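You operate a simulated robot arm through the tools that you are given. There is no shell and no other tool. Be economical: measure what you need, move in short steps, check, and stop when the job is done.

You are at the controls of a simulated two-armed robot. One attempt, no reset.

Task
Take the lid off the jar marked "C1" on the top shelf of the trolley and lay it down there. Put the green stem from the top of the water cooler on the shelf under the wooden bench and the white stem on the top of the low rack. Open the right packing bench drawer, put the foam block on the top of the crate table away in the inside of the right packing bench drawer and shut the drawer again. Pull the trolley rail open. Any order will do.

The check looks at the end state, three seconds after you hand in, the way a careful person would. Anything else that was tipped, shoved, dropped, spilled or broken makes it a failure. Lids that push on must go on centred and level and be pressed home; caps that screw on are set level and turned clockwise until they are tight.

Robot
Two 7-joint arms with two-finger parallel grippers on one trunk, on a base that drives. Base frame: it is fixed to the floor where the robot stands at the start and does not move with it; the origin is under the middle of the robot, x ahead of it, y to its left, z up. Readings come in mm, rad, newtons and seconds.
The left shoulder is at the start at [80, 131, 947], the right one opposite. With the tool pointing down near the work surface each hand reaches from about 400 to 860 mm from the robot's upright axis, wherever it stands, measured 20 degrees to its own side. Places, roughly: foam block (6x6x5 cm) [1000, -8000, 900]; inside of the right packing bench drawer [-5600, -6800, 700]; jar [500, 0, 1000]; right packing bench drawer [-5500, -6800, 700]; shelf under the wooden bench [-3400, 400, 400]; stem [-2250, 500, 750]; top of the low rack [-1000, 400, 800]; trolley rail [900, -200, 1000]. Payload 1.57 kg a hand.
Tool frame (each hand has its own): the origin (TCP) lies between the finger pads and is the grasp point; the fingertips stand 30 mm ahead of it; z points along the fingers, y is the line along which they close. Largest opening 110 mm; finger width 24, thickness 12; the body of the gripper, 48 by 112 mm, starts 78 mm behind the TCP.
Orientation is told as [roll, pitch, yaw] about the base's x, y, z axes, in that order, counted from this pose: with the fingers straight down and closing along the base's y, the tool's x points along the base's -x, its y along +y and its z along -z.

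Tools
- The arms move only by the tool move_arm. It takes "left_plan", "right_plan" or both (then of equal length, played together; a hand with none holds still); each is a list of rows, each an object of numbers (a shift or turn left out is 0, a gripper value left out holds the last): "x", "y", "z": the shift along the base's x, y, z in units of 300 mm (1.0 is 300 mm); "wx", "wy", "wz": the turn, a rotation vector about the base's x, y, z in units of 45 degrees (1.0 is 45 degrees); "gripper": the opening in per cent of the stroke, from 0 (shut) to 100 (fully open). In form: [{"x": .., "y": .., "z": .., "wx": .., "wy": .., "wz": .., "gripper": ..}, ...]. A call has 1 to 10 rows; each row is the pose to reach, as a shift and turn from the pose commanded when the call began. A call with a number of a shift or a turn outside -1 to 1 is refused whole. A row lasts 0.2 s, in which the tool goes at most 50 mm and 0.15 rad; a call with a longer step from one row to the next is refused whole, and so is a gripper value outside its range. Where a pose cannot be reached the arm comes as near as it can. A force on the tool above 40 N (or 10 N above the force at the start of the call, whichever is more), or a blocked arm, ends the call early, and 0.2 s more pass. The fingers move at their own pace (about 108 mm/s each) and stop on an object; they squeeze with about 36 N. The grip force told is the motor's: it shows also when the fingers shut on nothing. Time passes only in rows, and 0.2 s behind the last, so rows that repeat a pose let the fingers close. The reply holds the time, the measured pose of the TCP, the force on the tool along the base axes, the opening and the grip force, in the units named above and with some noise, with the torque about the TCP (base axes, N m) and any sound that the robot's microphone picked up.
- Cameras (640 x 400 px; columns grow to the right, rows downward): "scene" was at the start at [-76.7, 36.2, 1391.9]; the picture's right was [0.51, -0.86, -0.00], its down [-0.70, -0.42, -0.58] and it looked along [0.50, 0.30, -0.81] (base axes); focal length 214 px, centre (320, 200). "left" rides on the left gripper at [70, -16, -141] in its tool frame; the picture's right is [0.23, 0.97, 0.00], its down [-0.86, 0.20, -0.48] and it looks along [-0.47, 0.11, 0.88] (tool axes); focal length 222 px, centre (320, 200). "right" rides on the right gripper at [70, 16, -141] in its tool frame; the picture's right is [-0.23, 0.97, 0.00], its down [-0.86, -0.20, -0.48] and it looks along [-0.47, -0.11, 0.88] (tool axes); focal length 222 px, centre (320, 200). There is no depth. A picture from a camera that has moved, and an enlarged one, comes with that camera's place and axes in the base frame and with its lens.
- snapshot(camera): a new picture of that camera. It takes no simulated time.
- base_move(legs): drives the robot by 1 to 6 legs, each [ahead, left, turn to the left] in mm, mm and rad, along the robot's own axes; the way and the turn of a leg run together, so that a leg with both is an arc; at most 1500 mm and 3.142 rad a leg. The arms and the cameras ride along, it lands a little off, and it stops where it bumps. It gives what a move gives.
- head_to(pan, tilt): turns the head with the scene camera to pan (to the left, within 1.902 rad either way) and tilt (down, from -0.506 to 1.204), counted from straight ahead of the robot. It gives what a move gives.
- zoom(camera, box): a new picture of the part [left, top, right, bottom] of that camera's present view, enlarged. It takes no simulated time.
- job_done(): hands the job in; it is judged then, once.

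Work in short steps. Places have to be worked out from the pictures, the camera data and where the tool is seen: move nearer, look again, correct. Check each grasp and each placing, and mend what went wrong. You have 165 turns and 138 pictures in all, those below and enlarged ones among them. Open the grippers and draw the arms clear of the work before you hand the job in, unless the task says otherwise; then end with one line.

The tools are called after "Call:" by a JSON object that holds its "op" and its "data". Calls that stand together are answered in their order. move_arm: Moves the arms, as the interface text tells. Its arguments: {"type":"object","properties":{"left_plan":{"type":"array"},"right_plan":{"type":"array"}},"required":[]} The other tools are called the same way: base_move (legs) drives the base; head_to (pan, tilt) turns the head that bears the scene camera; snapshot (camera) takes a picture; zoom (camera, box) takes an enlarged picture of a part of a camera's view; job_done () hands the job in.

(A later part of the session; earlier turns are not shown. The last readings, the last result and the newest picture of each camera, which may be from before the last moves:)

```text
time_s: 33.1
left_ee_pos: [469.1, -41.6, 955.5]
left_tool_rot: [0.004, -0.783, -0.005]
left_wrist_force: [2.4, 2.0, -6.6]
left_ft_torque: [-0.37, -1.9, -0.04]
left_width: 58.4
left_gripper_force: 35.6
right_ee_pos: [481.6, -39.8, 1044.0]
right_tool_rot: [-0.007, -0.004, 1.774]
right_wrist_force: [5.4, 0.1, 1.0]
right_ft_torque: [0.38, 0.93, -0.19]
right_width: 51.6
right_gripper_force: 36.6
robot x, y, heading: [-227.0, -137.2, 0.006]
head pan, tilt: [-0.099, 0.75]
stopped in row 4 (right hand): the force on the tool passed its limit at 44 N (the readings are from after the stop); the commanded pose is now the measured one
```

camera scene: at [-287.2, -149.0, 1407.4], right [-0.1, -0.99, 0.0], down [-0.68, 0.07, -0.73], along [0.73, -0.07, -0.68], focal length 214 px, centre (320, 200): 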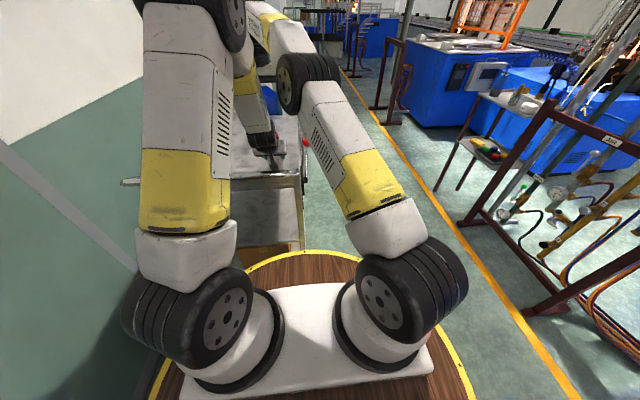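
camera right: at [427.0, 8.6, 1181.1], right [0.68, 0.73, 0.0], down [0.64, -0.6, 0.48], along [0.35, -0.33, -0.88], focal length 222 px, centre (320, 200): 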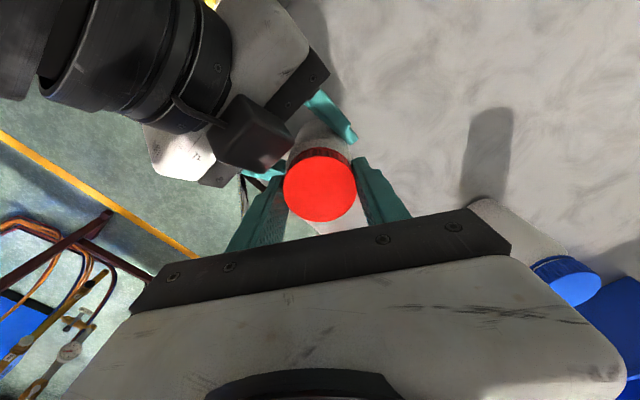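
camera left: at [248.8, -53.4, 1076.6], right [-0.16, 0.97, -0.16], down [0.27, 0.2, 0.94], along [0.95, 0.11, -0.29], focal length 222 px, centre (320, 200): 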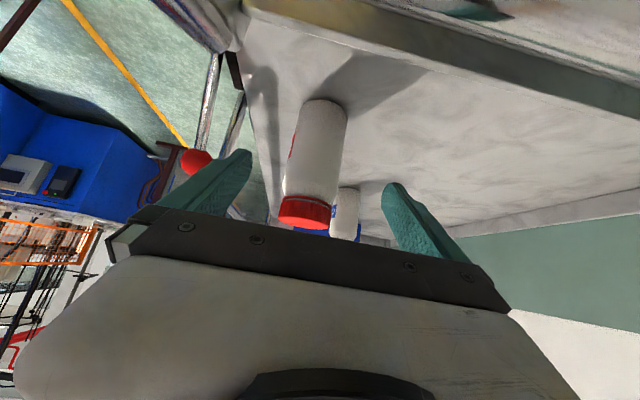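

Side forces built up near yaw 100°, probably a touch on the left hand. I look.

Call:
{"op": "snapshot", "data": {"camera": "right"}}

Call:
{"op": "snapshot", "data": {"camera": "left"}}

```text
103 pictures are left
camera right: at [478.5, -110.3, 1187.0], right [-1.0, 0.03, -0.01], down [0.02, 0.88, 0.48], along [0.02, 0.48, -0.88], focal length 222 px, centre (320, 200)
```

right: 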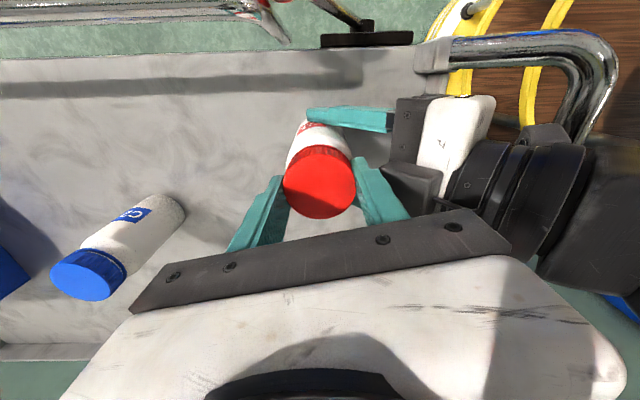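

```text
102 pictures are left
camera left: at [319.8, -55.7, 1005.2], right [-0.16, 0.97, -0.16], down [0.27, 0.2, 0.94], along [0.95, 0.11, -0.29], focal length 222 px, centre (320, 200)
```

left: 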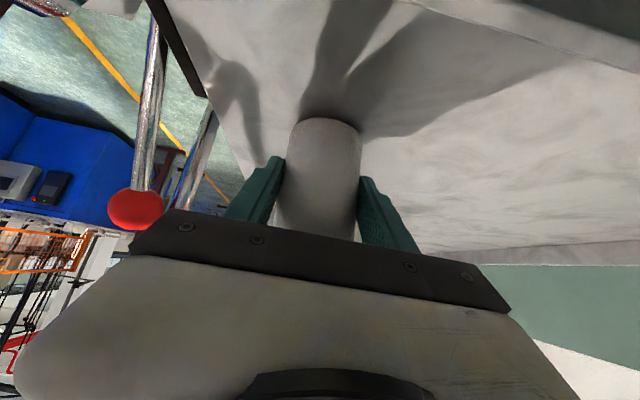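

The right finger met the left hand's protruding block. I open just enough, lift clear, and turn a bit further to 125° (equivalent finger alignment on the free side) before regripping.

Call:
{"op": "move_arm", "data": {"right_plan": [{"gripper": 53}, {"gripper": 53}, {"z": 0.06}, {"z": 0.16}, {"z": 0.16, "wz": 0.18}, {"z": 0.16, "wz": 0.36}, {"z": 0.16, "wz": 0.52, "gripper": 64}, {"z": 0.16, "wz": 0.52, "x": -0.006}]}}

Call:
{"op": "snapshot", "data": {"camera": "right"}}

```text
time_s: 33.9
left_ee_pos: [471.9, -44.8, 961.8]
left_tool_rot: [0.002, -0.795, -0.006]
left_wrist_force: [-4.4, -0.3, -0.3]
left_ft_torque: [0.0, -0.46, 0.06]
left_width: 58.0
left_gripper_force: 36.3
right_ee_pos: [483.4, -41.0, 1051.9]
right_tool_rot: [-0.006, 0.002, 1.77]
right_wrist_force: [5.2, 0.4, -1.4]
right_ft_torque: [0.04, -0.01, -0.06]
right_width: 54.1
right_gripper_force: 0.0
robot x, y, heading: [-231.5, -141.2, -0.001]
head pan, tilt: [-0.099, 0.75]
stopped in row 3 (left hand): the force on the tool passed its limit at 53 N (the readings are from after the stop); the commanded pose is now the measured one
```

```text
101 pictures are left
camera right: at [480.1, -112.3, 1194.1], right [-1.0, 0.03, -0.01], down [0.02, 0.88, 0.48], along [0.02, 0.48, -0.88], focal length 222 px, centre (320, 200)
```

right: 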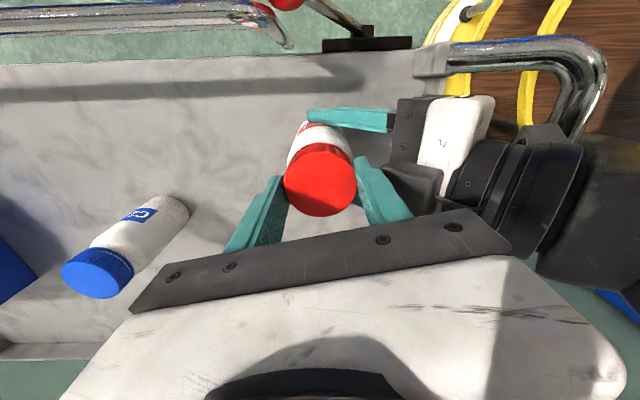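

The finger is caught under the block. With the lid released (54 mm), I turn the right hand back 45° clear of the block at this height.

Call:
{"op": "move_arm", "data": {"right_plan": [{"wz": -0.16}, {"wz": -0.33}, {"wz": -0.5}, {"wz": -0.67}, {"wz": -0.84}, {"wz": -1.0}, {"wz": -1.0}]}}

Call:
{"op": "snapshot", "data": {"camera": "right"}}

```text
time_s: 35.5
left_ee_pos: [471.9, -45.8, 962.0]
left_tool_rot: [-0.002, -0.796, -0.006]
left_wrist_force: [-1.8, 2.2, -2.1]
left_ft_torque: [-0.13, -0.18, 0.04]
left_width: 57.4
left_gripper_force: 35.9
right_ee_pos: [482.0, -40.5, 1052.3]
right_tool_rot: [-0.003, 0.003, 0.987]
right_wrist_force: [1.6, -1.4, 1.3]
right_ft_torque: [-0.04, -0.05, -0.02]
right_width: 61.7
right_gripper_force: 1.2
robot x, y, heading: [-232.5, -142.7, -0.003]
head pan, tilt: [-0.099, 0.75]
```

```text
100 pictures are left
camera right: at [429.3, -88.1, 1194.5], right [-0.69, 0.73, 0.0], down [0.64, 0.6, 0.48], along [0.35, 0.33, -0.88], focal length 222 px, centre (320, 200)
```

right: 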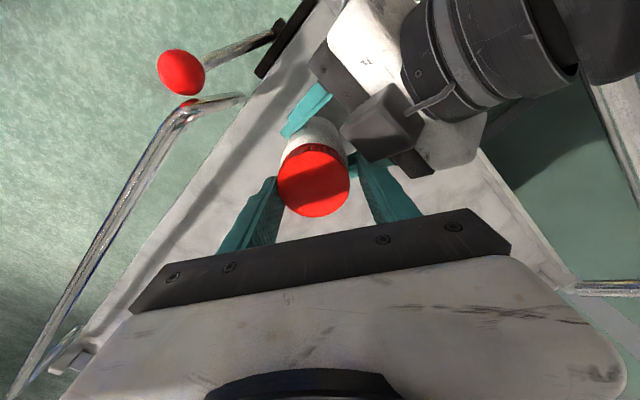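

Freed. I lower the left hand (and jar) back 5–6 mm onto the table and raise the right hand clear while turning it back.

Call:
{"op": "move_arm", "data": {"left_plan": [{"z": -0.006, "wy": 0.01}, {"z": -0.012, "wy": 0.014, "y": 0.005}, {"z": -0.018, "wy": 0.014, "y": 0.01}, {"z": -0.018, "wy": 0.014, "y": 0.016}, {"z": -0.018, "wy": 0.014, "y": 0.016}, {"z": -0.018, "wy": 0.014, "y": 0.016}, {"z": -0.018, "wy": 0.014, "y": 0.016}, {"z": -0.018, "wy": 0.014, "y": 0.016}], "right_plan": [{"gripper": 70}, {"z": 0.08}, {"z": 0.18, "wz": -0.15}, {"z": 0.18, "wz": -0.32}, {"z": 0.18, "wz": -0.49}, {"z": 0.18, "wz": -0.66}, {"z": 0.18, "wz": -0.83}, {"z": 0.18, "wz": -1.0}]}}

Call:
{"op": "snapshot", "data": {"camera": "right"}}

Call:
{"op": "snapshot", "data": {"camera": "left"}}

```text
time_s: 37.2
left_ee_pos: [470.3, -39.0, 956.7]
left_tool_rot: [0.0, -0.785, -0.005]
left_wrist_force: [-0.3, 0.1, -2.2]
left_ft_torque: [0.03, -0.01, 0.01]
left_width: 57.4
left_gripper_force: 35.7
right_ee_pos: [483.1, -40.4, 1107.2]
right_tool_rot: [-0.005, 0.002, 0.198]
right_wrist_force: [-0.4, -1.1, -0.6]
right_ft_torque: [0.01, 0.0, -0.03]
right_width: 77.0
right_gripper_force: 0.1
robot x, y, heading: [-230.4, -141.5, -0.002]
head pan, tilt: [-0.099, 0.75]
```

```text
99 pictures are left
camera right: at [411.2, -37.1, 1248.5], right [0.03, 1.0, -0.01], down [0.88, -0.03, 0.48], along [0.48, -0.02, -0.88], focal length 222 px, centre (320, 200)
```

right: 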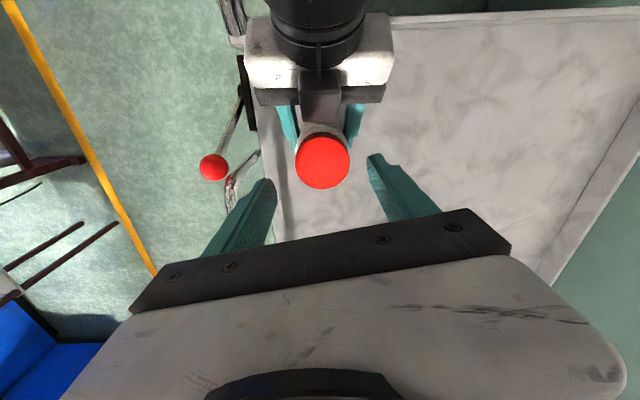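

```text
98 pictures are left
camera left: at [321.5, -52.6, 1005.5], right [-0.16, 0.97, -0.16], down [0.27, 0.2, 0.94], along [0.95, 0.1, -0.29], focal length 222 px, centre (320, 200)
```

left: 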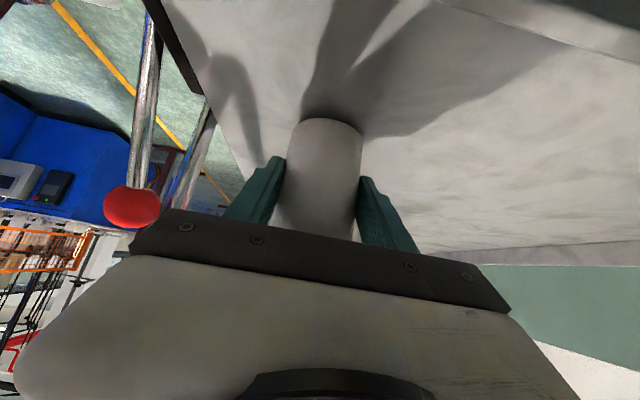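

Jar stands straight, lid at ≈[484,-39]. I turn back to yaw ≈ −35°, lower and grip the lid again.

Call:
{"op": "move_arm", "data": {"right_plan": [{"wz": -0.18}, {"wz": -0.36}, {"wz": -0.54}, {"wz": -0.72, "z": -0.03}, {"wz": -0.89, "z": -0.1}, {"wz": -1.0, "z": -0.18}, {"wz": -1.0, "z": -0.218}, {"wz": -1.0, "z": -0.218, "gripper": 0}, {"wz": -1.0, "z": -0.218, "gripper": 0}, {"wz": -1.0, "z": -0.218, "gripper": 0}]}}

Call:
{"op": "move_arm", "data": {"right_plan": [{"wz": 0.18}, {"wz": 0.36, "z": 0.001}, {"wz": 0.54, "z": 0.002}, {"wz": 0.72, "z": 0.002}, {"wz": 0.89, "z": 0.003}, {"wz": 1.0, "z": 0.003}, {"wz": 1.0, "z": 0.003}]}}

Call:
{"op": "move_arm", "data": {"right_plan": [{"wz": 0.18}, {"wz": 0.36, "z": 0.001}, {"wz": 0.54, "z": 0.002}, {"wz": 0.72, "z": 0.002}, {"wz": 0.8, "z": 0.003}, {"wz": 0.8, "z": 0.003}]}}

```text
time_s: 39.5
left_ee_pos: [471.4, -40.5, 956.1]
left_tool_rot: [0.001, -0.783, -0.007]
left_wrist_force: [-14.0, -10.4, 2.0]
left_ft_torque: [0.81, -0.69, -0.13]
left_width: 57.6
left_gripper_force: 36.0
right_ee_pos: [483.0, -40.3, 1040.9]
right_tool_rot: [-0.002, 0.0, -0.585]
right_wrist_force: [14.2, 11.0, -1.4]
right_ft_torque: [0.1, -0.62, -0.01]
right_width: 52.2
right_gripper_force: 36.0
robot x, y, heading: [-228.4, -141.9, 0.001]
head pan, tilt: [-0.099, 0.75]
```

```text
time_s: 41.0
left_ee_pos: [471.3, -40.3, 955.7]
left_tool_rot: [0.001, -0.784, -0.008]
left_wrist_force: [1.2, -17.3, -19.1]
left_ft_torque: [0.56, 0.28, -0.08]
left_width: 58.3
left_gripper_force: 36.0
right_ee_pos: [482.4, -40.2, 1043.5]
right_tool_rot: [-0.003, 0.001, 0.204]
right_wrist_force: [-1.9, 16.3, 17.3]
right_ft_torque: [0.88, 0.05, -0.09]
right_width: 51.7
right_gripper_force: 36.6
robot x, y, heading: [-232.3, -143.3, -0.003]
head pan, tilt: [-0.099, 0.75]
```

```text
time_s: 42.5
left_ee_pos: [471.4, -39.8, 954.8]
left_tool_rot: [-0.002, -0.786, -0.007]
left_wrist_force: [5.3, -19.3, -20.8]
left_ft_torque: [0.75, 0.39, -0.08]
left_width: 58.5
left_gripper_force: 36.1
right_ee_pos: [482.4, -39.1, 1041.8]
right_tool_rot: [-0.002, 0.002, 0.831]
right_wrist_force: [-5.8, 19.2, 17.3]
right_ft_torque: [0.87, 0.32, -0.12]
right_width: 52.3
right_gripper_force: 36.1
robot x, y, heading: [-226.1, -141.2, 0.005]
head pan, tilt: [-0.099, 0.75]
```

The lid pushes the hand upward (+17 N), so it is rising on its thread. I open, turn back, and regrip about 1.5 mm higher.

Call:
{"op": "move_arm", "data": {"right_plan": [{"gripper": 68}, {"gripper": 68, "z": 0.01}, {"wz": -0.17, "z": 0.01}, {"wz": -0.34, "z": 0.01}, {"wz": -0.51, "z": 0.01}, {"wz": -0.68, "z": 0.01}, {"wz": -0.85, "z": 0.01}, {"wz": -1.0, "z": 0.01}]}}

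Call:
{"op": "move_arm", "data": {"right_plan": [{"wz": -0.17}, {"wz": -0.34}, {"wz": -0.51}, {"wz": -0.68}, {"wz": -0.8}, {"wz": -0.8, "gripper": 0}, {"wz": -0.8, "gripper": 0}, {"wz": -0.8, "gripper": 0}]}}

Call:
{"op": "move_arm", "data": {"right_plan": [{"wz": 0.18, "z": 0.001}, {"wz": 0.36, "z": 0.002}, {"wz": 0.54, "z": 0.003}, {"wz": 0.72, "z": 0.004}, {"wz": 0.89, "z": 0.005}, {"wz": 1.0, "z": 0.005}, {"wz": 1.0, "z": 0.005}]}}

Call:
{"op": "move_arm", "data": {"right_plan": [{"wz": 0.18, "z": 0.001}, {"wz": 0.36, "z": 0.002}, {"wz": 0.54, "z": 0.003}, {"wz": 0.72, "z": 0.004}, {"wz": 0.8, "z": 0.005}, {"wz": 0.8, "z": 0.012}, {"wz": 0.8, "z": 0.019}]}}

```text
time_s: 44.2
left_ee_pos: [470.4, -38.4, 957.3]
left_tool_rot: [-0.001, -0.784, -0.007]
left_wrist_force: [1.0, 0.4, -2.0]
left_ft_torque: [0.02, 0.02, -0.02]
left_width: 58.5
left_gripper_force: 36.3
right_ee_pos: [481.6, -40.2, 1044.0]
right_tool_rot: [-0.005, 0.002, 0.039]
right_wrist_force: [-1.3, 0.3, -0.5]
right_ft_torque: [0.0, -0.02, -0.01]
right_width: 74.8
right_gripper_force: 0.0
robot x, y, heading: [-229.7, -141.1, 0.002]
head pan, tilt: [-0.099, 0.75]
```

```text
time_s: 46.0
left_ee_pos: [471.6, -38.6, 955.4]
left_tool_rot: [0.0, -0.782, -0.005]
left_wrist_force: [-5.7, -2.8, 0.4]
left_ft_torque: [0.21, -0.34, 0.01]
left_width: 58.5
left_gripper_force: 35.7
right_ee_pos: [483.6, -41.5, 1043.8]
right_tool_rot: [-0.005, 0.001, -0.588]
right_wrist_force: [6.7, 2.3, -0.4]
right_ft_torque: [0.04, -0.12, -0.01]
right_width: 51.8
right_gripper_force: 36.2
robot x, y, heading: [-230.9, -138.0, 0.002]
head pan, tilt: [-0.099, 0.75]
```

```text
time_s: 47.6
left_ee_pos: [473.2, -39.5, 955.4]
left_tool_rot: [0.0, -0.784, -0.007]
left_wrist_force: [-16.4, -11.6, 6.2]
left_ft_torque: [0.78, -0.85, -0.12]
left_width: 58.5
left_gripper_force: 35.7
right_ee_pos: [483.2, -40.1, 1046.5]
right_tool_rot: [-0.003, 0.001, 0.204]
right_wrist_force: [16.9, 11.2, -8.3]
right_ft_torque: [0.3, -0.69, 0.01]
right_width: 51.4
right_gripper_force: 36.0
robot x, y, heading: [-227.0, -138.6, -0.003]
head pan, tilt: [-0.099, 0.75]
```

```text
time_s: 49.2
left_ee_pos: [471.6, -40.0, 958.2]
left_tool_rot: [-0.002, -0.791, -0.004]
left_wrist_force: [-10.4, -19.7, 26.7]
left_ft_torque: [1.09, -0.58, -0.18]
left_width: 58.9
left_gripper_force: 35.8
right_ee_pos: [482.2, -39.2, 1050.4]
right_tool_rot: [-0.004, 0.004, 0.831]
right_wrist_force: [10.5, 20.3, -27.1]
right_ft_torque: [0.71, -0.61, 0.0]
right_width: 51.8
right_gripper_force: 35.8
robot x, y, heading: [-233.2, -144.0, 0.002]
head pan, tilt: [-0.099, 0.75]
```

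About 290° turned in all, still held with 27 N lift. I look at the lid/jar gap.

Call:
{"op": "zoom", "data": {"camera": "scene", "box": [235, 110, 315, 190]}}

Call:
{"op": "zoom", "data": {"camera": "right", "box": [220, 80, 420, 240]}}

```text
5.00 times, centred on (275, 150) of scene
camera zoom: at [-287.7, -149.0, 1407.4], right [-0.1, -0.99, 0.0], down [-0.68, 0.07, -0.73], along [0.73, -0.07, -0.68], focal length 1072 px, centre (545, 450)
```

zoom: 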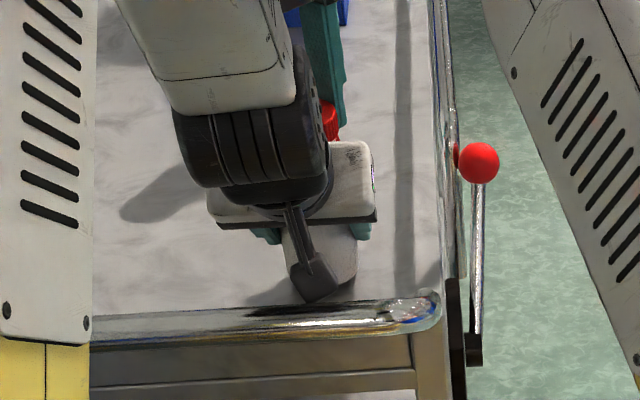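

```text
2.50 times, centred on (320, 160) of right
camera zoom: at [423.1, -79.5, 1193.2], right [-0.57, 0.82, 0.0], down [0.72, 0.5, 0.48], along [0.4, 0.27, -0.88], focal length 555 px, centre (320, 300)
```

zoom: 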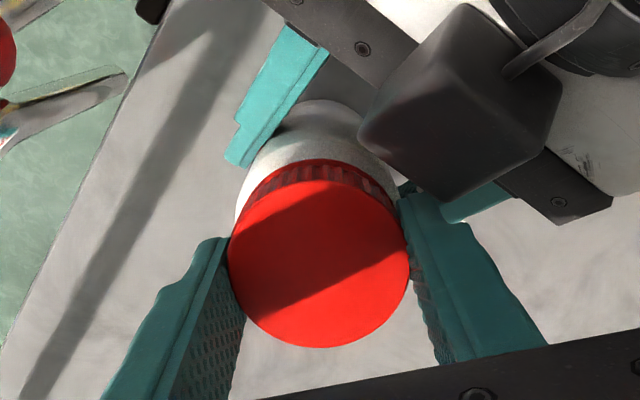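

The lid still engages; I continue with another regrip-and-turn cycle.

Call:
{"op": "move_arm", "data": {"right_plan": [{"z": -0.014}, {"gripper": 68, "z": -0.014}, {"gripper": 68, "z": -0.014}, {"wz": -0.17, "z": -0.01}, {"wz": -0.34, "z": -0.01}, {"wz": -0.51, "z": -0.01}, {"wz": -0.68, "z": -0.01}, {"wz": -0.85, "z": -0.01}, {"wz": -1.0, "z": -0.01}]}}

Call:
{"op": "move_arm", "data": {"right_plan": [{"wz": -0.17}, {"wz": -0.34}, {"wz": -0.51}, {"wz": -0.68}, {"wz": -0.8}, {"wz": -0.8, "gripper": 0}, {"wz": -0.8, "gripper": 0}, {"wz": -0.8, "gripper": 0}]}}

Call:
{"op": "move_arm", "data": {"right_plan": [{"wz": 0.18, "z": 0.001}, {"wz": 0.36, "z": 0.002}, {"wz": 0.54, "z": 0.003}, {"wz": 0.72, "z": 0.004}, {"wz": 0.89, "z": 0.005}, {"wz": 1.0, "z": 0.005}, {"wz": 1.0, "z": 0.005}]}}

Call:
{"op": "move_arm", "data": {"right_plan": [{"wz": 0.18, "z": 0.001}, {"wz": 0.36, "z": 0.002}, {"wz": 0.54, "z": 0.003}, {"wz": 0.72, "z": 0.004}, {"wz": 0.8, "z": 0.005}, {"wz": 0.8, "z": 0.012}, {"wz": 0.8, "z": 0.019}]}}

```text
time_s: 51.2
left_ee_pos: [470.2, -39.0, 956.5]
left_tool_rot: [0.0, -0.786, -0.005]
left_wrist_force: [0.4, 0.0, -1.6]
left_ft_torque: [-0.03, 0.03, 0.0]
left_width: 58.1
left_gripper_force: 35.7
right_ee_pos: [483.3, -40.8, 1049.8]
right_tool_rot: [-0.005, 0.002, 0.04]
right_wrist_force: [0.1, 0.7, 0.6]
right_ft_torque: [0.04, -0.03, 0.02]
right_width: 74.7
right_gripper_force: 0.1
robot x, y, heading: [-230.8, -138.8, 0.001]
head pan, tilt: [-0.099, 0.75]
```

```text
time_s: 53.0
left_ee_pos: [470.8, -39.3, 956.2]
left_tool_rot: [0.001, -0.785, -0.004]
left_wrist_force: [-4.2, -2.2, -1.7]
left_ft_torque: [0.12, -0.23, -0.01]
left_width: 58.2
left_gripper_force: 35.9
right_ee_pos: [483.7, -39.8, 1050.1]
right_tool_rot: [-0.005, -0.001, -0.587]
right_wrist_force: [4.2, 1.5, -0.2]
right_ft_torque: [0.03, -0.1, -0.01]
right_width: 51.7
right_gripper_force: 36.2
robot x, y, heading: [-231.3, -139.8, -0.002]
head pan, tilt: [-0.099, 0.75]
```

```text
time_s: 54.6
left_ee_pos: [472.0, -40.3, 956.7]
left_tool_rot: [0.001, -0.785, -0.008]
left_wrist_force: [-6.5, -7.4, -3.7]
left_ft_torque: [0.56, -0.43, 0.04]
left_width: 58.2
left_gripper_force: 35.7
right_ee_pos: [483.3, -41.7, 1051.2]
right_tool_rot: [-0.003, 0.001, 0.203]
right_wrist_force: [5.5, 7.2, 1.1]
right_ft_torque: [0.18, -0.16, -0.09]
right_width: 51.7
right_gripper_force: 36.3
robot x, y, heading: [-229.5, -140.6, 0.001]
head pan, tilt: [-0.099, 0.75]
```

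```text
time_s: 56.2
left_ee_pos: [472.7, -39.4, 957.7]
left_tool_rot: [0.002, -0.789, -0.006]
left_wrist_force: [-9.3, -16.9, 12.4]
left_ft_torque: [1.53, -0.93, -0.17]
left_width: 58.6
left_gripper_force: 35.9
right_ee_pos: [482.3, -39.9, 1054.9]
right_tool_rot: [-0.002, 0.003, 0.83]
right_wrist_force: [9.7, 17.6, -14.2]
right_ft_torque: [0.1, -0.11, -0.02]
right_width: 51.5
right_gripper_force: 36.0
robot x, y, heading: [-233.0, -138.1, -0.0]
head pan, tilt: [-0.099, 0.75]
```

Lift force dropped to 14 N; nearly off. One more regrip-and-turn cycle.

Call:
{"op": "move_arm", "data": {"right_plan": [{"z": -0.01}, {"gripper": 68, "z": -0.01}, {"gripper": 68, "z": -0.01}, {"wz": -0.17, "z": -0.01}, {"wz": -0.34, "z": -0.01}, {"wz": -0.51, "z": -0.01}, {"wz": -0.68, "z": -0.01}, {"wz": -0.85, "z": -0.01}, {"wz": -1.0, "z": -0.01}]}}

Call:
{"op": "move_arm", "data": {"right_plan": [{"wz": -0.17}, {"wz": -0.34}, {"wz": -0.51}, {"wz": -0.68}, {"wz": -0.8}, {"wz": -0.8, "gripper": 0}, {"wz": -0.8, "gripper": 0}, {"wz": -0.8, "gripper": 0}]}}

Call:
{"op": "move_arm", "data": {"right_plan": [{"wz": 0.18, "z": 0.001}, {"wz": 0.36, "z": 0.002}, {"wz": 0.54, "z": 0.003}, {"wz": 0.72, "z": 0.004}, {"wz": 0.89, "z": 0.005}, {"wz": 1.0, "z": 0.005}, {"wz": 1.0, "z": 0.012}, {"wz": 1.0, "z": 0.019}]}}

```text
time_s: 58.2
left_ee_pos: [470.9, -39.1, 956.0]
left_tool_rot: [0.0, -0.785, -0.005]
left_wrist_force: [-0.3, 0.3, -1.5]
left_ft_torque: [0.02, 0.04, 0.0]
left_width: 57.8
left_gripper_force: 35.5
right_ee_pos: [482.6, -40.4, 1053.3]
right_tool_rot: [-0.004, 0.004, 0.04]
right_wrist_force: [-0.3, -0.2, 0.5]
right_ft_torque: [-0.02, -0.02, 0.0]
right_width: 74.9
right_gripper_force: 0.0
robot x, y, heading: [-226.4, -140.3, -0.001]
head pan, tilt: [-0.099, 0.75]
```

```text
time_s: 60.0
left_ee_pos: [469.8, -39.4, 955.4]
left_tool_rot: [0.0, -0.785, -0.006]
left_wrist_force: [0.0, -0.1, -1.7]
left_ft_torque: [-0.01, 0.07, 0.03]
left_width: 57.7
left_gripper_force: 35.7
right_ee_pos: [483.1, -41.2, 1052.9]
right_tool_rot: [-0.005, 0.002, -0.586]
right_wrist_force: [0.6, -0.9, -0.4]
right_ft_torque: [-0.02, 0.04, -0.01]
right_width: 52.0
right_gripper_force: 36.1
robot x, y, heading: [-234.6, -138.1, -0.007]
head pan, tilt: [-0.099, 0.75]
```

```text
time_s: 61.9
left_ee_pos: [472.5, -39.8, 957.2]
left_tool_rot: [0.0, -0.785, -0.006]
left_wrist_force: [-6.4, -6.7, 5.1]
left_ft_torque: [0.63, -0.58, 0.0]
left_width: 57.8
left_gripper_force: 35.9
right_ee_pos: [482.2, -39.6, 1058.3]
right_tool_rot: [-0.005, 0.003, 0.201]
right_wrist_force: [6.0, 6.9, -7.2]
right_ft_torque: [0.08, -0.11, -0.04]
right_width: 51.9
right_gripper_force: 36.2
robot x, y, heading: [-233.0, -141.3, 0.0]
head pan, tilt: [-0.099, 0.75]
```

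I check the lid's height against the fingers before lifting more.

Call:
{"op": "zoom", "data": {"camera": "right", "box": [220, 80, 420, 240]}}

```text
2.50 times, centred on (320, 160) of right
camera zoom: at [411.2, -37.4, 1201.5], right [0.03, 1.0, -0.01], down [0.88, -0.02, 0.48], along [0.48, -0.02, -0.88], focal length 555 px, centre (320, 300)
```

zoom: 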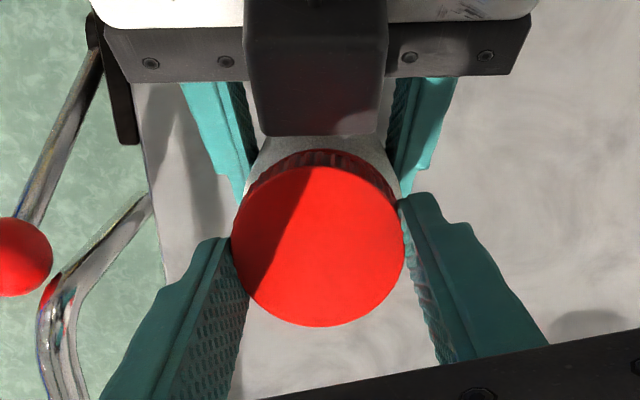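

Lid top is now at ≈1046, about 13 mm up, so it's nearly off. I turn a little more and lift further.

Call:
{"op": "move_arm", "data": {"right_plan": [{"wz": 0.18, "z": 0.005}, {"wz": 0.36, "z": 0.01}, {"wz": 0.54, "z": 0.015}, {"wz": 0.72, "z": 0.02}, {"wz": 0.8, "z": 0.03}, {"wz": 0.8, "z": 0.045}, {"wz": 0.8, "z": 0.06}]}}

Call:
{"op": "zoom", "data": {"camera": "right", "box": [220, 80, 420, 240]}}

```text
time_s: 63.5
left_ee_pos: [471.3, -38.5, 956.3]
left_tool_rot: [0.001, -0.786, -0.003]
left_wrist_force: [0.5, 0.7, -1.3]
left_ft_torque: [-0.03, 0.02, -0.02]
left_width: 57.8
left_gripper_force: 35.8
right_ee_pos: [483.5, -41.0, 1076.7]
right_tool_rot: [-0.003, 0.003, 0.829]
right_wrist_force: [0.8, -0.6, -0.3]
right_ft_torque: [-0.02, -0.03, 0.01]
right_width: 52.0
right_gripper_force: 36.1
robot x, y, heading: [-235.0, -138.4, 0.005]
head pan, tilt: [-0.099, 0.75]
```

```text
2.50 times, centred on (320, 160) of right
camera zoom: at [423.2, -80.8, 1220.2], right [-0.56, 0.83, -0.01], down [0.72, 0.5, 0.48], along [0.4, 0.26, -0.88], focal length 555 px, centre (320, 300)
```

zoom: 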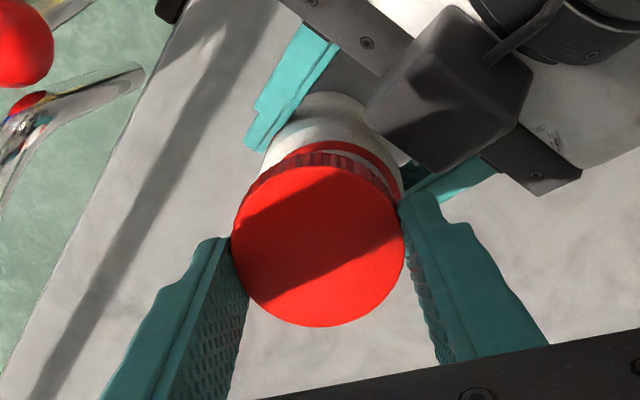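

The lid is off (the red tamper ring stayed on the neck). I carry it forward over a free spot at about [580,-70] and lower to just above the table.

Call:
{"op": "move_arm", "data": {"right_plan": [{"z": 0.1}, {"z": 0.12, "x": 0.08, "y": -0.03}, {"z": 0.12, "x": 0.2, "y": -0.06}, {"z": 0.12, "x": 0.323, "y": -0.097}, {"z": 0.0, "x": 0.323, "y": -0.097}, {"z": -0.13, "x": 0.323, "y": -0.097}, {"z": -0.26, "x": 0.323, "y": -0.097}, {"z": -0.36, "x": 0.323, "y": -0.097}, {"z": -0.36, "x": 0.323, "y": -0.097}]}}

Call:
{"op": "snapshot", "data": {"camera": "right"}}

Call:
{"op": "snapshot", "data": {"camera": "scene"}}

```text
time_s: 65.5
left_ee_pos: [472.2, -39.4, 956.4]
left_tool_rot: [0.0, -0.787, -0.005]
left_wrist_force: [-1.0, 0.3, -1.7]
left_ft_torque: [0.02, 0.01, 0.0]
left_width: 57.6
left_gripper_force: 35.9
right_ee_pos: [550.9, -76.8, 964.9]
right_tool_rot: [-0.004, 0.002, 0.828]
right_wrist_force: [-0.5, 0.4, 0.1]
right_ft_torque: [0.0, -0.02, -0.01]
right_width: 52.1
right_gripper_force: 35.9
right hand out of reach, approached as far as the arm can: row 2, 3, 4, 5, 6, 7, 8, 9
robot x, y, heading: [-234.9, -138.1, 0.005]
head pan, tilt: [-0.099, 0.75]
```

```text
93 pictures are left
camera right: at [490.4, -116.9, 1107.3], right [-0.56, 0.83, -0.01], down [0.72, 0.5, 0.48], along [0.4, 0.27, -0.88], focal length 222 px, centre (320, 200)
```

right: 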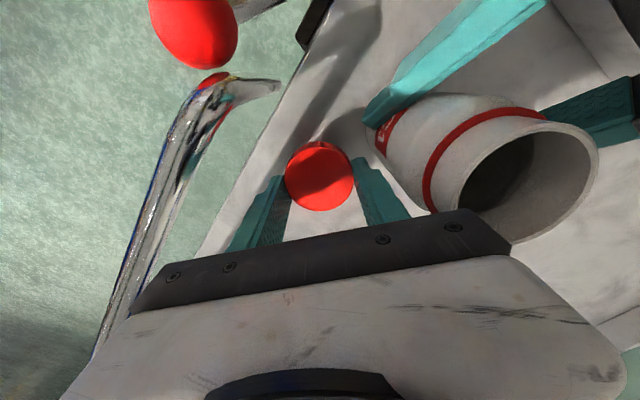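

```text
92 pictures are left
camera scene: at [-287.8, -149.0, 1407.4], right [-0.1, -0.99, 0.0], down [-0.68, 0.07, -0.73], along [0.73, -0.07, -0.68], focal length 214 px, centre (320, 200)
```

scene: 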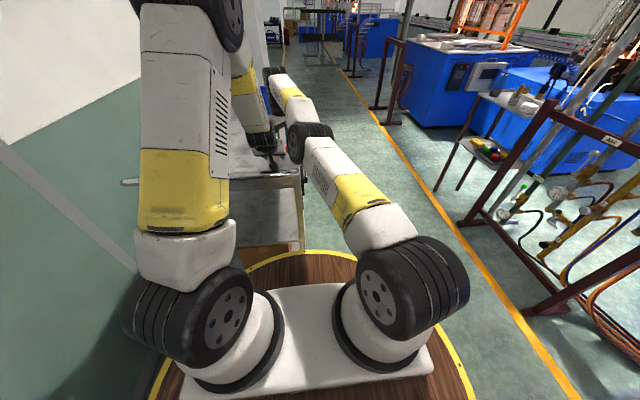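

Reach limit left the lid at [551,-77,965], with the gripper body near the jar mouth. I turn the hand to yaw ≈0 in place so the body swings away from the jar and shift slightly right.

Call:
{"op": "move_arm", "data": {"right_plan": [{"wz": -0.17, "x": -0.05, "y": -0.02}, {"wz": -0.34, "x": -0.1, "y": -0.05}, {"wz": -0.51, "x": -0.1, "y": -0.08}, {"wz": -0.68, "x": -0.1, "y": -0.08}, {"wz": -0.85, "x": -0.1, "y": -0.08}, {"wz": -1.0, "x": -0.1, "y": -0.08}, {"wz": -1.0, "x": -0.1, "y": -0.08}]}}

Call:
{"op": "snapshot", "data": {"camera": "right"}}

```text
time_s: 67.0
left_ee_pos: [470.7, -37.4, 955.3]
left_tool_rot: [0.0, -0.785, -0.006]
left_wrist_force: [0.5, 0.0, -2.1]
left_ft_torque: [0.01, 0.05, -0.05]
left_width: 57.9
left_gripper_force: 35.8
right_ee_pos: [550.9, -92.1, 968.7]
right_tool_rot: [-0.005, 0.005, 0.043]
right_wrist_force: [-1.1, -0.4, 0.1]
right_ft_torque: [-0.01, 0.01, -0.04]
right_width: 52.0
right_gripper_force: 35.8
right hand out of reach, approached as far as the arm can: row 1, 2, 3, 4, 5, 6, 7
robot x, y, heading: [-234.9, -139.8, -0.0]
head pan, tilt: [-0.099, 0.75]
```

```text
91 pictures are left
camera right: at [481.2, -77.3, 1112.0], right [0.19, 0.98, -0.01], down [0.86, -0.16, 0.48], along [0.47, -0.09, -0.88], focal length 222 px, centre (320, 200)
```

right: 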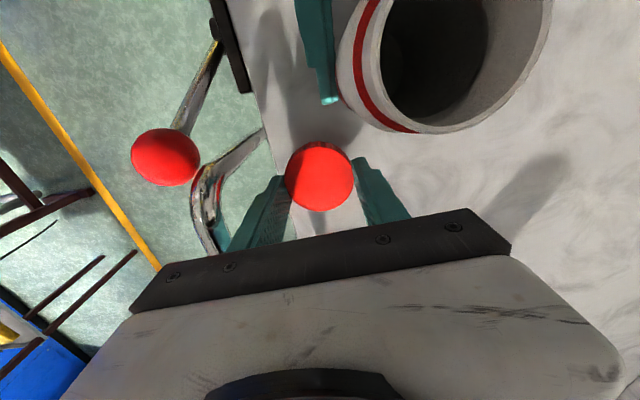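

Space is tight beside the left hand, so I release the jar and withdraw the left hand first, back along its axis and then to the left.

Call:
{"op": "move_arm", "data": {"left_plan": [{"gripper": 100}, {"gripper": 100}, {"gripper": 100}, {"x": -0.09, "z": 0.09}, {"x": -0.18, "z": 0.18}, {"x": -0.27, "z": 0.27}, {"x": -0.27, "y": 0.12, "z": 0.32}, {"x": -0.27, "y": 0.27, "z": 0.37}, {"x": -0.27, "y": 0.42, "z": 0.4}, {"x": -0.27, "y": 0.42, "z": 0.4}]}}

Call:
{"op": "snapshot", "data": {"camera": "left"}}

```text
time_s: 69.2
left_ee_pos: [391.2, 86.2, 1075.7]
left_tool_rot: [0.0, -0.785, -0.004]
left_wrist_force: [0.0, -0.4, 0.8]
left_ft_torque: [0.01, -0.01, -0.05]
left_width: 110.0
left_gripper_force: 0.1
right_ee_pos: [551.7, -92.6, 968.6]
right_tool_rot: [-0.005, 0.004, 0.044]
right_wrist_force: [-0.1, -0.6, -0.8]
right_ft_torque: [-0.05, 0.0, -0.01]
right_width: 52.3
right_gripper_force: 36.3
robot x, y, heading: [-231.8, -140.0, 0.002]
head pan, tilt: [-0.099, 0.75]
```

```text
90 pictures are left
camera left: at [240.7, 72.5, 1125.0], right [-0.16, 0.97, -0.16], down [0.27, 0.2, 0.94], along [0.95, 0.1, -0.29], focal length 222 px, centre (320, 200)
```

left: 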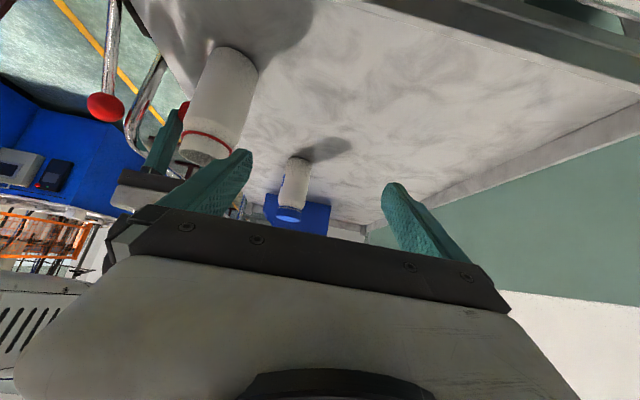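

Jar stands upright with the left hand clear. I lower the lid toward the table at about [545,-65].

Call:
{"op": "move_arm", "data": {"right_plan": [{"x": -0.02, "y": 0.06}, {"x": -0.03, "y": 0.09, "z": -0.03}, {"x": -0.03, "y": 0.09, "z": -0.06}, {"x": -0.03, "y": 0.09, "z": -0.06}]}}

Call:
{"op": "zoom", "data": {"camera": "left", "box": [80, 0, 340, 220]}}

```text
time_s: 70.2
left_ee_pos: [390.5, 86.4, 1077.3]
left_tool_rot: [-0.001, -0.786, -0.005]
left_wrist_force: [0.6, -0.7, 0.1]
left_ft_torque: [-0.04, 0.03, -0.02]
left_width: 109.9
left_gripper_force: 0.1
right_ee_pos: [544.7, -63.4, 952.0]
right_tool_rot: [-0.006, 0.005, 0.043]
right_wrist_force: [0.0, 0.0, 0.7]
right_ft_torque: [-0.02, -0.02, 0.0]
right_width: 52.3
right_gripper_force: 36.7
right hand out of reach, approached as far as the arm can: row 3, 4
robot x, y, heading: [-229.1, -140.0, -0.001]
head pan, tilt: [-0.099, 0.75]
```

```text
1.82 times, centred on (210, 110) of left
camera zoom: at [240.7, 72.5, 1124.8], right [-0.16, 0.97, -0.16], down [0.27, 0.2, 0.94], along [0.95, 0.1, -0.29], focal length 404 px, centre (520, 364)
```

zoom: 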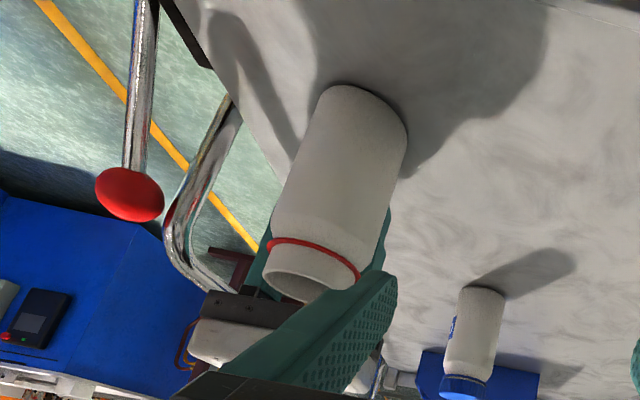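

Reach is again at its limit, so I drive the base 70 mm ahead, then lower with the arm drawn in a bit.

Call:
{"op": "base_move", "data": {"legs": [[70, 0, 0]]}}

Call:
{"op": "move_arm", "data": {"right_plan": [{"x": -0.05}, {"x": -0.05, "z": -0.015}, {"x": -0.05, "z": -0.023}, {"x": -0.05, "z": -0.031}, {"x": -0.05, "z": -0.039}, {"x": -0.05, "z": -0.047}]}}

Call:
{"op": "snapshot", "data": {"camera": "right"}}

```text
time_s: 71.3
left_ee_pos: [460.5, 86.3, 1074.6]
left_tool_rot: [0.001, -0.787, -0.005]
left_wrist_force: [0.8, 0.0, 0.5]
left_ft_torque: [-0.02, 0.02, 0.01]
left_width: 110.3
left_gripper_force: 0.1
right_ee_pos: [615.1, -64.3, 951.3]
right_tool_rot: [-0.006, 0.004, 0.044]
right_wrist_force: [-0.1, 0.0, 0.8]
right_ft_torque: [-0.01, -0.02, 0.02]
right_width: 52.2
right_gripper_force: 35.9
robot x, y, heading: [-161.3, -140.4, -0.003]
head pan, tilt: [-0.099, 0.75]
```

```text
time_s: 72.7
left_ee_pos: [462.2, 83.9, 1075.6]
left_tool_rot: [0.0, -0.785, -0.005]
left_wrist_force: [0.5, 0.4, -0.2]
left_ft_torque: [-0.02, 0.01, 0.01]
left_width: 109.9
left_gripper_force: 0.0
right_ee_pos: [615.2, -60.4, 942.7]
right_tool_rot: [-0.006, 0.005, 0.041]
right_wrist_force: [0.4, -0.4, -0.3]
right_ft_torque: [-0.01, -0.01, 0.02]
right_width: 52.2
right_gripper_force: 36.0
right hand out of reach, approached as far as the arm can: row 1, 2, 3, 4, 5, 6
robot x, y, heading: [-158.9, -141.2, -0.005]
head pan, tilt: [-0.099, 0.75]
```

```text
88 pictures are left
camera right: at [545.5, -45.6, 1084.8], right [0.19, 0.98, -0.01], down [0.87, -0.16, 0.47], along [0.47, -0.1, -0.88], focal length 222 px, centre (320, 200)
```

right: 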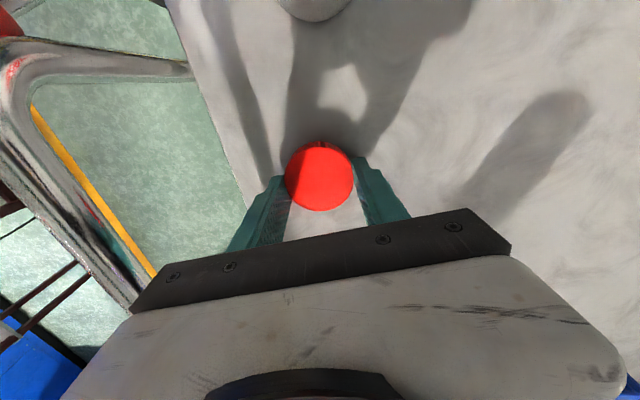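

Still commanded past reach; I draw the hand back a little more and see where it lands.

Call:
{"op": "move_arm", "data": {"right_plan": [{"x": -0.06}, {"x": -0.12}, {"x": -0.12}]}}

```text
time_s: 73.5
left_ee_pos: [460.8, 85.0, 1075.1]
left_tool_rot: [0.0, -0.786, -0.005]
left_wrist_force: [-0.9, 0.4, 0.4]
left_ft_torque: [-0.01, 0.01, 0.02]
left_width: 109.8
left_gripper_force: 0.0
right_ee_pos: [611.1, -51.5, 945.8]
right_tool_rot: [-0.009, 0.006, 0.041]
right_wrist_force: [0.5, -0.5, -0.9]
right_ft_torque: [-0.02, 0.01, 0.0]
right_width: 52.0
right_gripper_force: 36.2
right hand out of reach, approached as far as the arm can: row 1, 2, 3
robot x, y, heading: [-157.7, -140.7, -0.002]
head pan, tilt: [-0.099, 0.75]
```

The arm seems limited when reaching across its own centreline. I shift the base 100 mm left and bring the hand back to the same spot, reducing the cross-reach.

Call:
{"op": "base_move", "data": {"legs": [[0, 100, 0]]}}

Call:
{"op": "move_arm", "data": {"right_plan": [{"x": -0.02, "y": -0.1}, {"x": -0.04, "y": -0.23}, {"x": -0.04, "y": -0.35}, {"x": -0.04, "y": -0.35}]}}

Call:
{"op": "snapshot", "data": {"camera": "scene"}}

```text
time_s: 74.6
left_ee_pos: [462.2, 186.0, 1075.7]
left_tool_rot: [0.001, -0.784, -0.005]
left_wrist_force: [-0.1, 0.4, 0.0]
left_ft_torque: [-0.01, -0.01, -0.02]
left_width: 110.0
left_gripper_force: 0.1
right_ee_pos: [611.6, 49.3, 946.3]
right_tool_rot: [-0.005, 0.006, 0.041]
right_wrist_force: [0.2, -0.1, -0.3]
right_ft_torque: [0.02, -0.03, 0.01]
right_width: 52.1
right_gripper_force: 36.1
robot x, y, heading: [-159.7, -42.4, -0.001]
head pan, tilt: [-0.099, 0.75]
```

```text
time_s: 75.6
left_ee_pos: [460.6, 186.5, 1075.1]
left_tool_rot: [0.001, -0.786, -0.004]
left_wrist_force: [0.2, -0.3, -0.1]
left_ft_torque: [0.0, 0.01, -0.03]
left_width: 109.8
left_gripper_force: 0.2
right_ee_pos: [636.9, -48.2, 950.4]
right_tool_rot: [-0.007, 0.008, 0.041]
right_wrist_force: [0.3, -0.4, -0.8]
right_ft_torque: [0.0, 0.02, 0.01]
right_width: 52.3
right_gripper_force: 35.8
right hand out of reach, approached as far as the arm can: row 1, 2, 3, 4
robot x, y, heading: [-161.2, -38.6, 0.007]
head pan, tilt: [-0.099, 0.75]
```

```text
87 pictures are left
camera scene: at [-216.9, -49.0, 1407.4], right [-0.1, -0.99, 0.0], down [-0.68, 0.07, -0.73], along [0.73, -0.07, -0.68], focal length 214 px, centre (320, 200)
```

scene: 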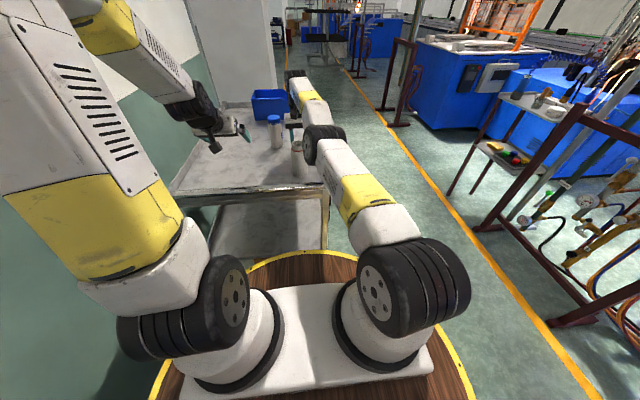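

Now limited at radius ≈800 only; I pull back 70 mm more to get within reach.

Call:
{"op": "move_arm", "data": {"right_plan": [{"x": -0.1}, {"x": -0.22}, {"x": -0.22}]}}

```text
time_s: 76.4
left_ee_pos: [461.3, 186.5, 1075.2]
left_tool_rot: [0.0, -0.787, -0.005]
left_wrist_force: [0.5, 0.3, 0.2]
left_ft_torque: [0.0, 0.0, 0.02]
left_width: 109.7
left_gripper_force: 0.1
right_ee_pos: [635.3, -36.7, 957.0]
right_tool_rot: [-0.006, 0.007, 0.043]
right_wrist_force: [0.2, -0.4, -0.7]
right_ft_torque: [-0.03, 0.0, -0.02]
right_width: 52.2
right_gripper_force: 35.9
right hand out of reach, approached as far as the arm can: row 1, 2, 3
robot x, y, heading: [-159.8, -37.9, 0.0]
head pan, tilt: [-0.099, 0.75]
```

The arm is stuck at a joint limit rather than reach. I raise the hand high to let the arm unwind, then retry.

Call:
{"op": "move_arm", "data": {"right_plan": [{"z": 0.15}, {"z": 0.3}, {"z": 0.45}, {"z": 0.6}, {"z": 0.75}, {"z": 0.75}]}}

Call:
{"op": "snapshot", "data": {"camera": "scene"}}

```text
time_s: 77.8
left_ee_pos: [461.5, 186.9, 1075.7]
left_tool_rot: [0.0, -0.786, -0.006]
left_wrist_force: [1.1, -0.4, 0.9]
left_ft_torque: [-0.01, -0.01, -0.03]
left_width: 110.2
left_gripper_force: 0.0
right_ee_pos: [582.1, -62.0, 1155.7]
right_tool_rot: [-0.006, 0.007, 0.043]
right_wrist_force: [-1.0, 0.0, 0.4]
right_ft_torque: [-0.02, -0.03, -0.01]
right_width: 52.1
right_gripper_force: 36.6
right hand out of reach, approached as far as the arm can: row 1, 2, 3, 4, 5, 6
robot x, y, heading: [-163.1, -40.2, 0.0]
head pan, tilt: [-0.099, 0.75]
```

```text
86 pictures are left
camera scene: at [-217.0, -49.0, 1407.4], right [-0.1, -0.99, 0.0], down [-0.68, 0.07, -0.73], along [0.73, -0.07, -0.68], focal length 214 px, centre (320, 200)
```

scene: 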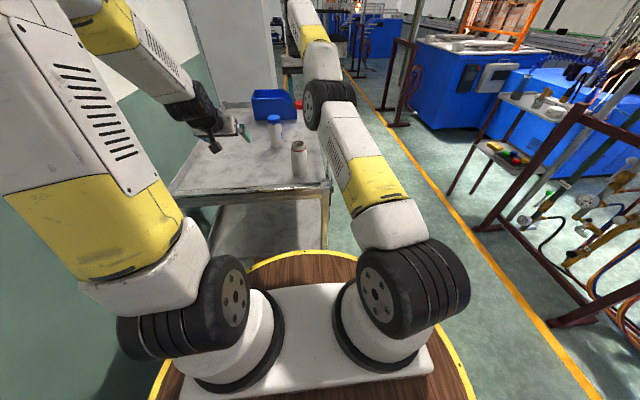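

The lid is visible in the raised hand and the jar is fine. I move the hand back to its natural side to unwind and see whether the limit clears.

Call:
{"op": "move_arm", "data": {"right_plan": [{"y": -0.13}, {"y": -0.26}, {"y": -0.39}, {"y": -0.52}, {"y": -0.65}, {"y": -0.65}]}}

```text
time_s: 79.2
left_ee_pos: [460.4, 186.1, 1075.7]
left_tool_rot: [0.0, -0.785, -0.006]
left_wrist_force: [-1.0, 0.0, -0.6]
left_ft_torque: [0.0, -0.04, -0.02]
left_width: 109.9
left_gripper_force: 0.1
right_ee_pos: [590.0, -258.6, 1159.3]
right_tool_rot: [-0.007, 0.005, 0.044]
right_wrist_force: [-0.4, 0.2, 0.0]
right_ft_torque: [0.02, 0.01, 0.01]
right_width: 52.2
right_gripper_force: 35.7
right hand out of reach, approached as far as the arm can: row 1, 2, 3, 4, 5, 6
robot x, y, heading: [-160.0, -42.1, -0.004]
head pan, tilt: [-0.099, 0.75]
```

Working through the commands: the arm can't retract — a wrist limit at this yaw. I turn the hand's yaw to −35°, where it worked before.

Call:
{"op": "move_arm", "data": {"right_plan": [{"wz": -0.17}, {"wz": -0.34}, {"wz": -0.51}, {"wz": -0.68}, {"wz": -0.85}, {"wz": -0.85}]}}

Call:
{"op": "snapshot", "data": {"camera": "scene"}}

```text
time_s: 80.6
left_ee_pos: [461.7, 186.0, 1074.5]
left_tool_rot: [0.001, -0.786, -0.003]
left_wrist_force: [0.6, -1.0, 0.5]
left_ft_torque: [0.03, 0.01, -0.03]
left_width: 110.0
left_gripper_force: 0.0
right_ee_pos: [590.0, -257.9, 1159.5]
right_tool_rot: [-0.006, 0.008, -0.626]
right_wrist_force: [0.5, -0.6, -0.1]
right_ft_torque: [-0.01, -0.01, 0.0]
right_width: 52.1
right_gripper_force: 36.2
robot x, y, heading: [-156.1, -38.5, 0.001]
head pan, tilt: [-0.099, 0.75]
```

```text
85 pictures are left
camera scene: at [-216.9, -49.0, 1407.4], right [-0.1, -0.99, 0.0], down [-0.68, 0.07, -0.73], along [0.73, -0.07, -0.68], focal length 214 px, centre (320, 200)
```

scene: 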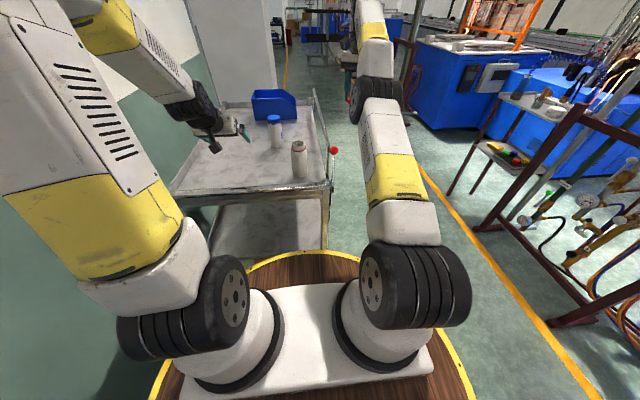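

No limit flag now. I test retracting 60 mm.

Call:
{"op": "move_arm", "data": {"right_plan": [{"x": -0.1}, {"x": -0.2}, {"x": -0.2}]}}

```text
time_s: 81.4
left_ee_pos: [461.3, 185.6, 1075.1]
left_tool_rot: [0.001, -0.785, -0.004]
left_wrist_force: [0.2, 0.1, 0.3]
left_ft_torque: [-0.01, 0.01, -0.02]
left_width: 110.0
left_gripper_force: 0.0
right_ee_pos: [589.5, -256.9, 1159.7]
right_tool_rot: [-0.006, 0.008, -0.627]
right_wrist_force: [0.3, 0.5, 0.0]
right_ft_torque: [0.02, -0.03, -0.01]
right_width: 51.9
right_gripper_force: 36.1
right hand out of reach, approached as far as the arm can: row 1, 2, 3
robot x, y, heading: [-162.5, -41.1, 0.002]
head pan, tilt: [-0.099, 0.75]
```

The arm is fully stretched (singular), so a pure pull-in doesn't bend the elbow. I try a larger combined inward-and-down demand to break it loose; the space below here (right of the trolley) is free.

Call:
{"op": "move_arm", "data": {"right_plan": [{"x": -0.11, "z": -0.1}, {"x": -0.22, "z": -0.2}, {"x": -0.33, "z": -0.2}, {"x": -0.45, "z": -0.2}, {"x": -0.6, "z": -0.2}, {"x": -0.75, "z": -0.2}, {"x": -0.75, "z": -0.2}, {"x": -0.75, "z": -0.2}]}}

Call:
{"op": "snapshot", "data": {"camera": "scene"}}

```text
time_s: 83.2
left_ee_pos: [460.7, 185.4, 1075.5]
left_tool_rot: [0.001, -0.786, -0.005]
left_wrist_force: [-0.8, 0.4, -0.3]
left_ft_torque: [0.0, -0.05, -0.03]
left_width: 109.9
left_gripper_force: 0.2
right_ee_pos: [585.1, -292.0, 1157.5]
right_tool_rot: [-0.007, 0.006, -0.624]
right_wrist_force: [-0.1, 0.1, -0.6]
right_ft_torque: [-0.03, -0.03, -0.04]
right_width: 52.1
right_gripper_force: 36.1
right hand out of reach, approached as far as the arm can: row 1, 2, 3, 4, 5, 6, 7, 8
robot x, y, heading: [-157.9, -40.8, 0.003]
head pan, tilt: [-0.099, 0.75]
```

```text
84 pictures are left
camera scene: at [-217.0, -49.0, 1407.4], right [-0.1, -0.99, 0.0], down [-0.68, 0.07, -0.73], along [0.73, -0.07, -0.68], focal length 214 px, centre (320, 200)
```

scene: 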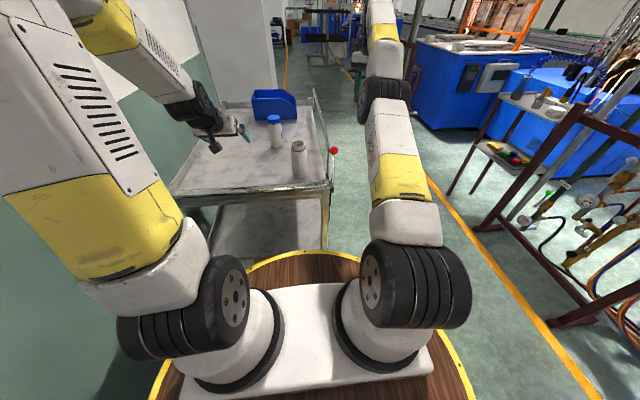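

Still stuck. I tilt the tool forward (fingers outward), which changes what the wrist needs, together with an inward pull.

Call:
{"op": "move_arm", "data": {"right_plan": [{"wy": -0.18}, {"wy": -0.36, "x": -0.05}, {"wy": -0.54, "x": -0.1}, {"wy": -0.72, "x": -0.15}, {"wy": -0.9, "x": -0.25}, {"wy": -1.0, "x": -0.35}, {"wy": -1.0, "x": -0.45}, {"wy": -1.0, "x": -0.45}]}}

```text
time_s: 85.0
left_ee_pos: [461.2, 185.0, 1075.6]
left_tool_rot: [0.0, -0.785, -0.006]
left_wrist_force: [-1.0, 0.4, -1.3]
left_ft_torque: [0.03, -0.02, 0.0]
left_width: 110.0
left_gripper_force: 0.1
right_ee_pos: [709.7, -348.9, 1298.1]
right_tool_rot: [0.52, -0.606, -0.791]
right_wrist_force: [0.2, -0.3, -0.3]
right_ft_torque: [0.0, 0.01, 0.0]
right_width: 51.8
right_gripper_force: 36.1
right hand out of reach, approached as far as the arm can: row 1, 2, 3, 4, 5, 6, 7, 8
robot x, y, heading: [-157.2, -39.6, 0.0]
head pan, tilt: [-0.099, 0.75]
```

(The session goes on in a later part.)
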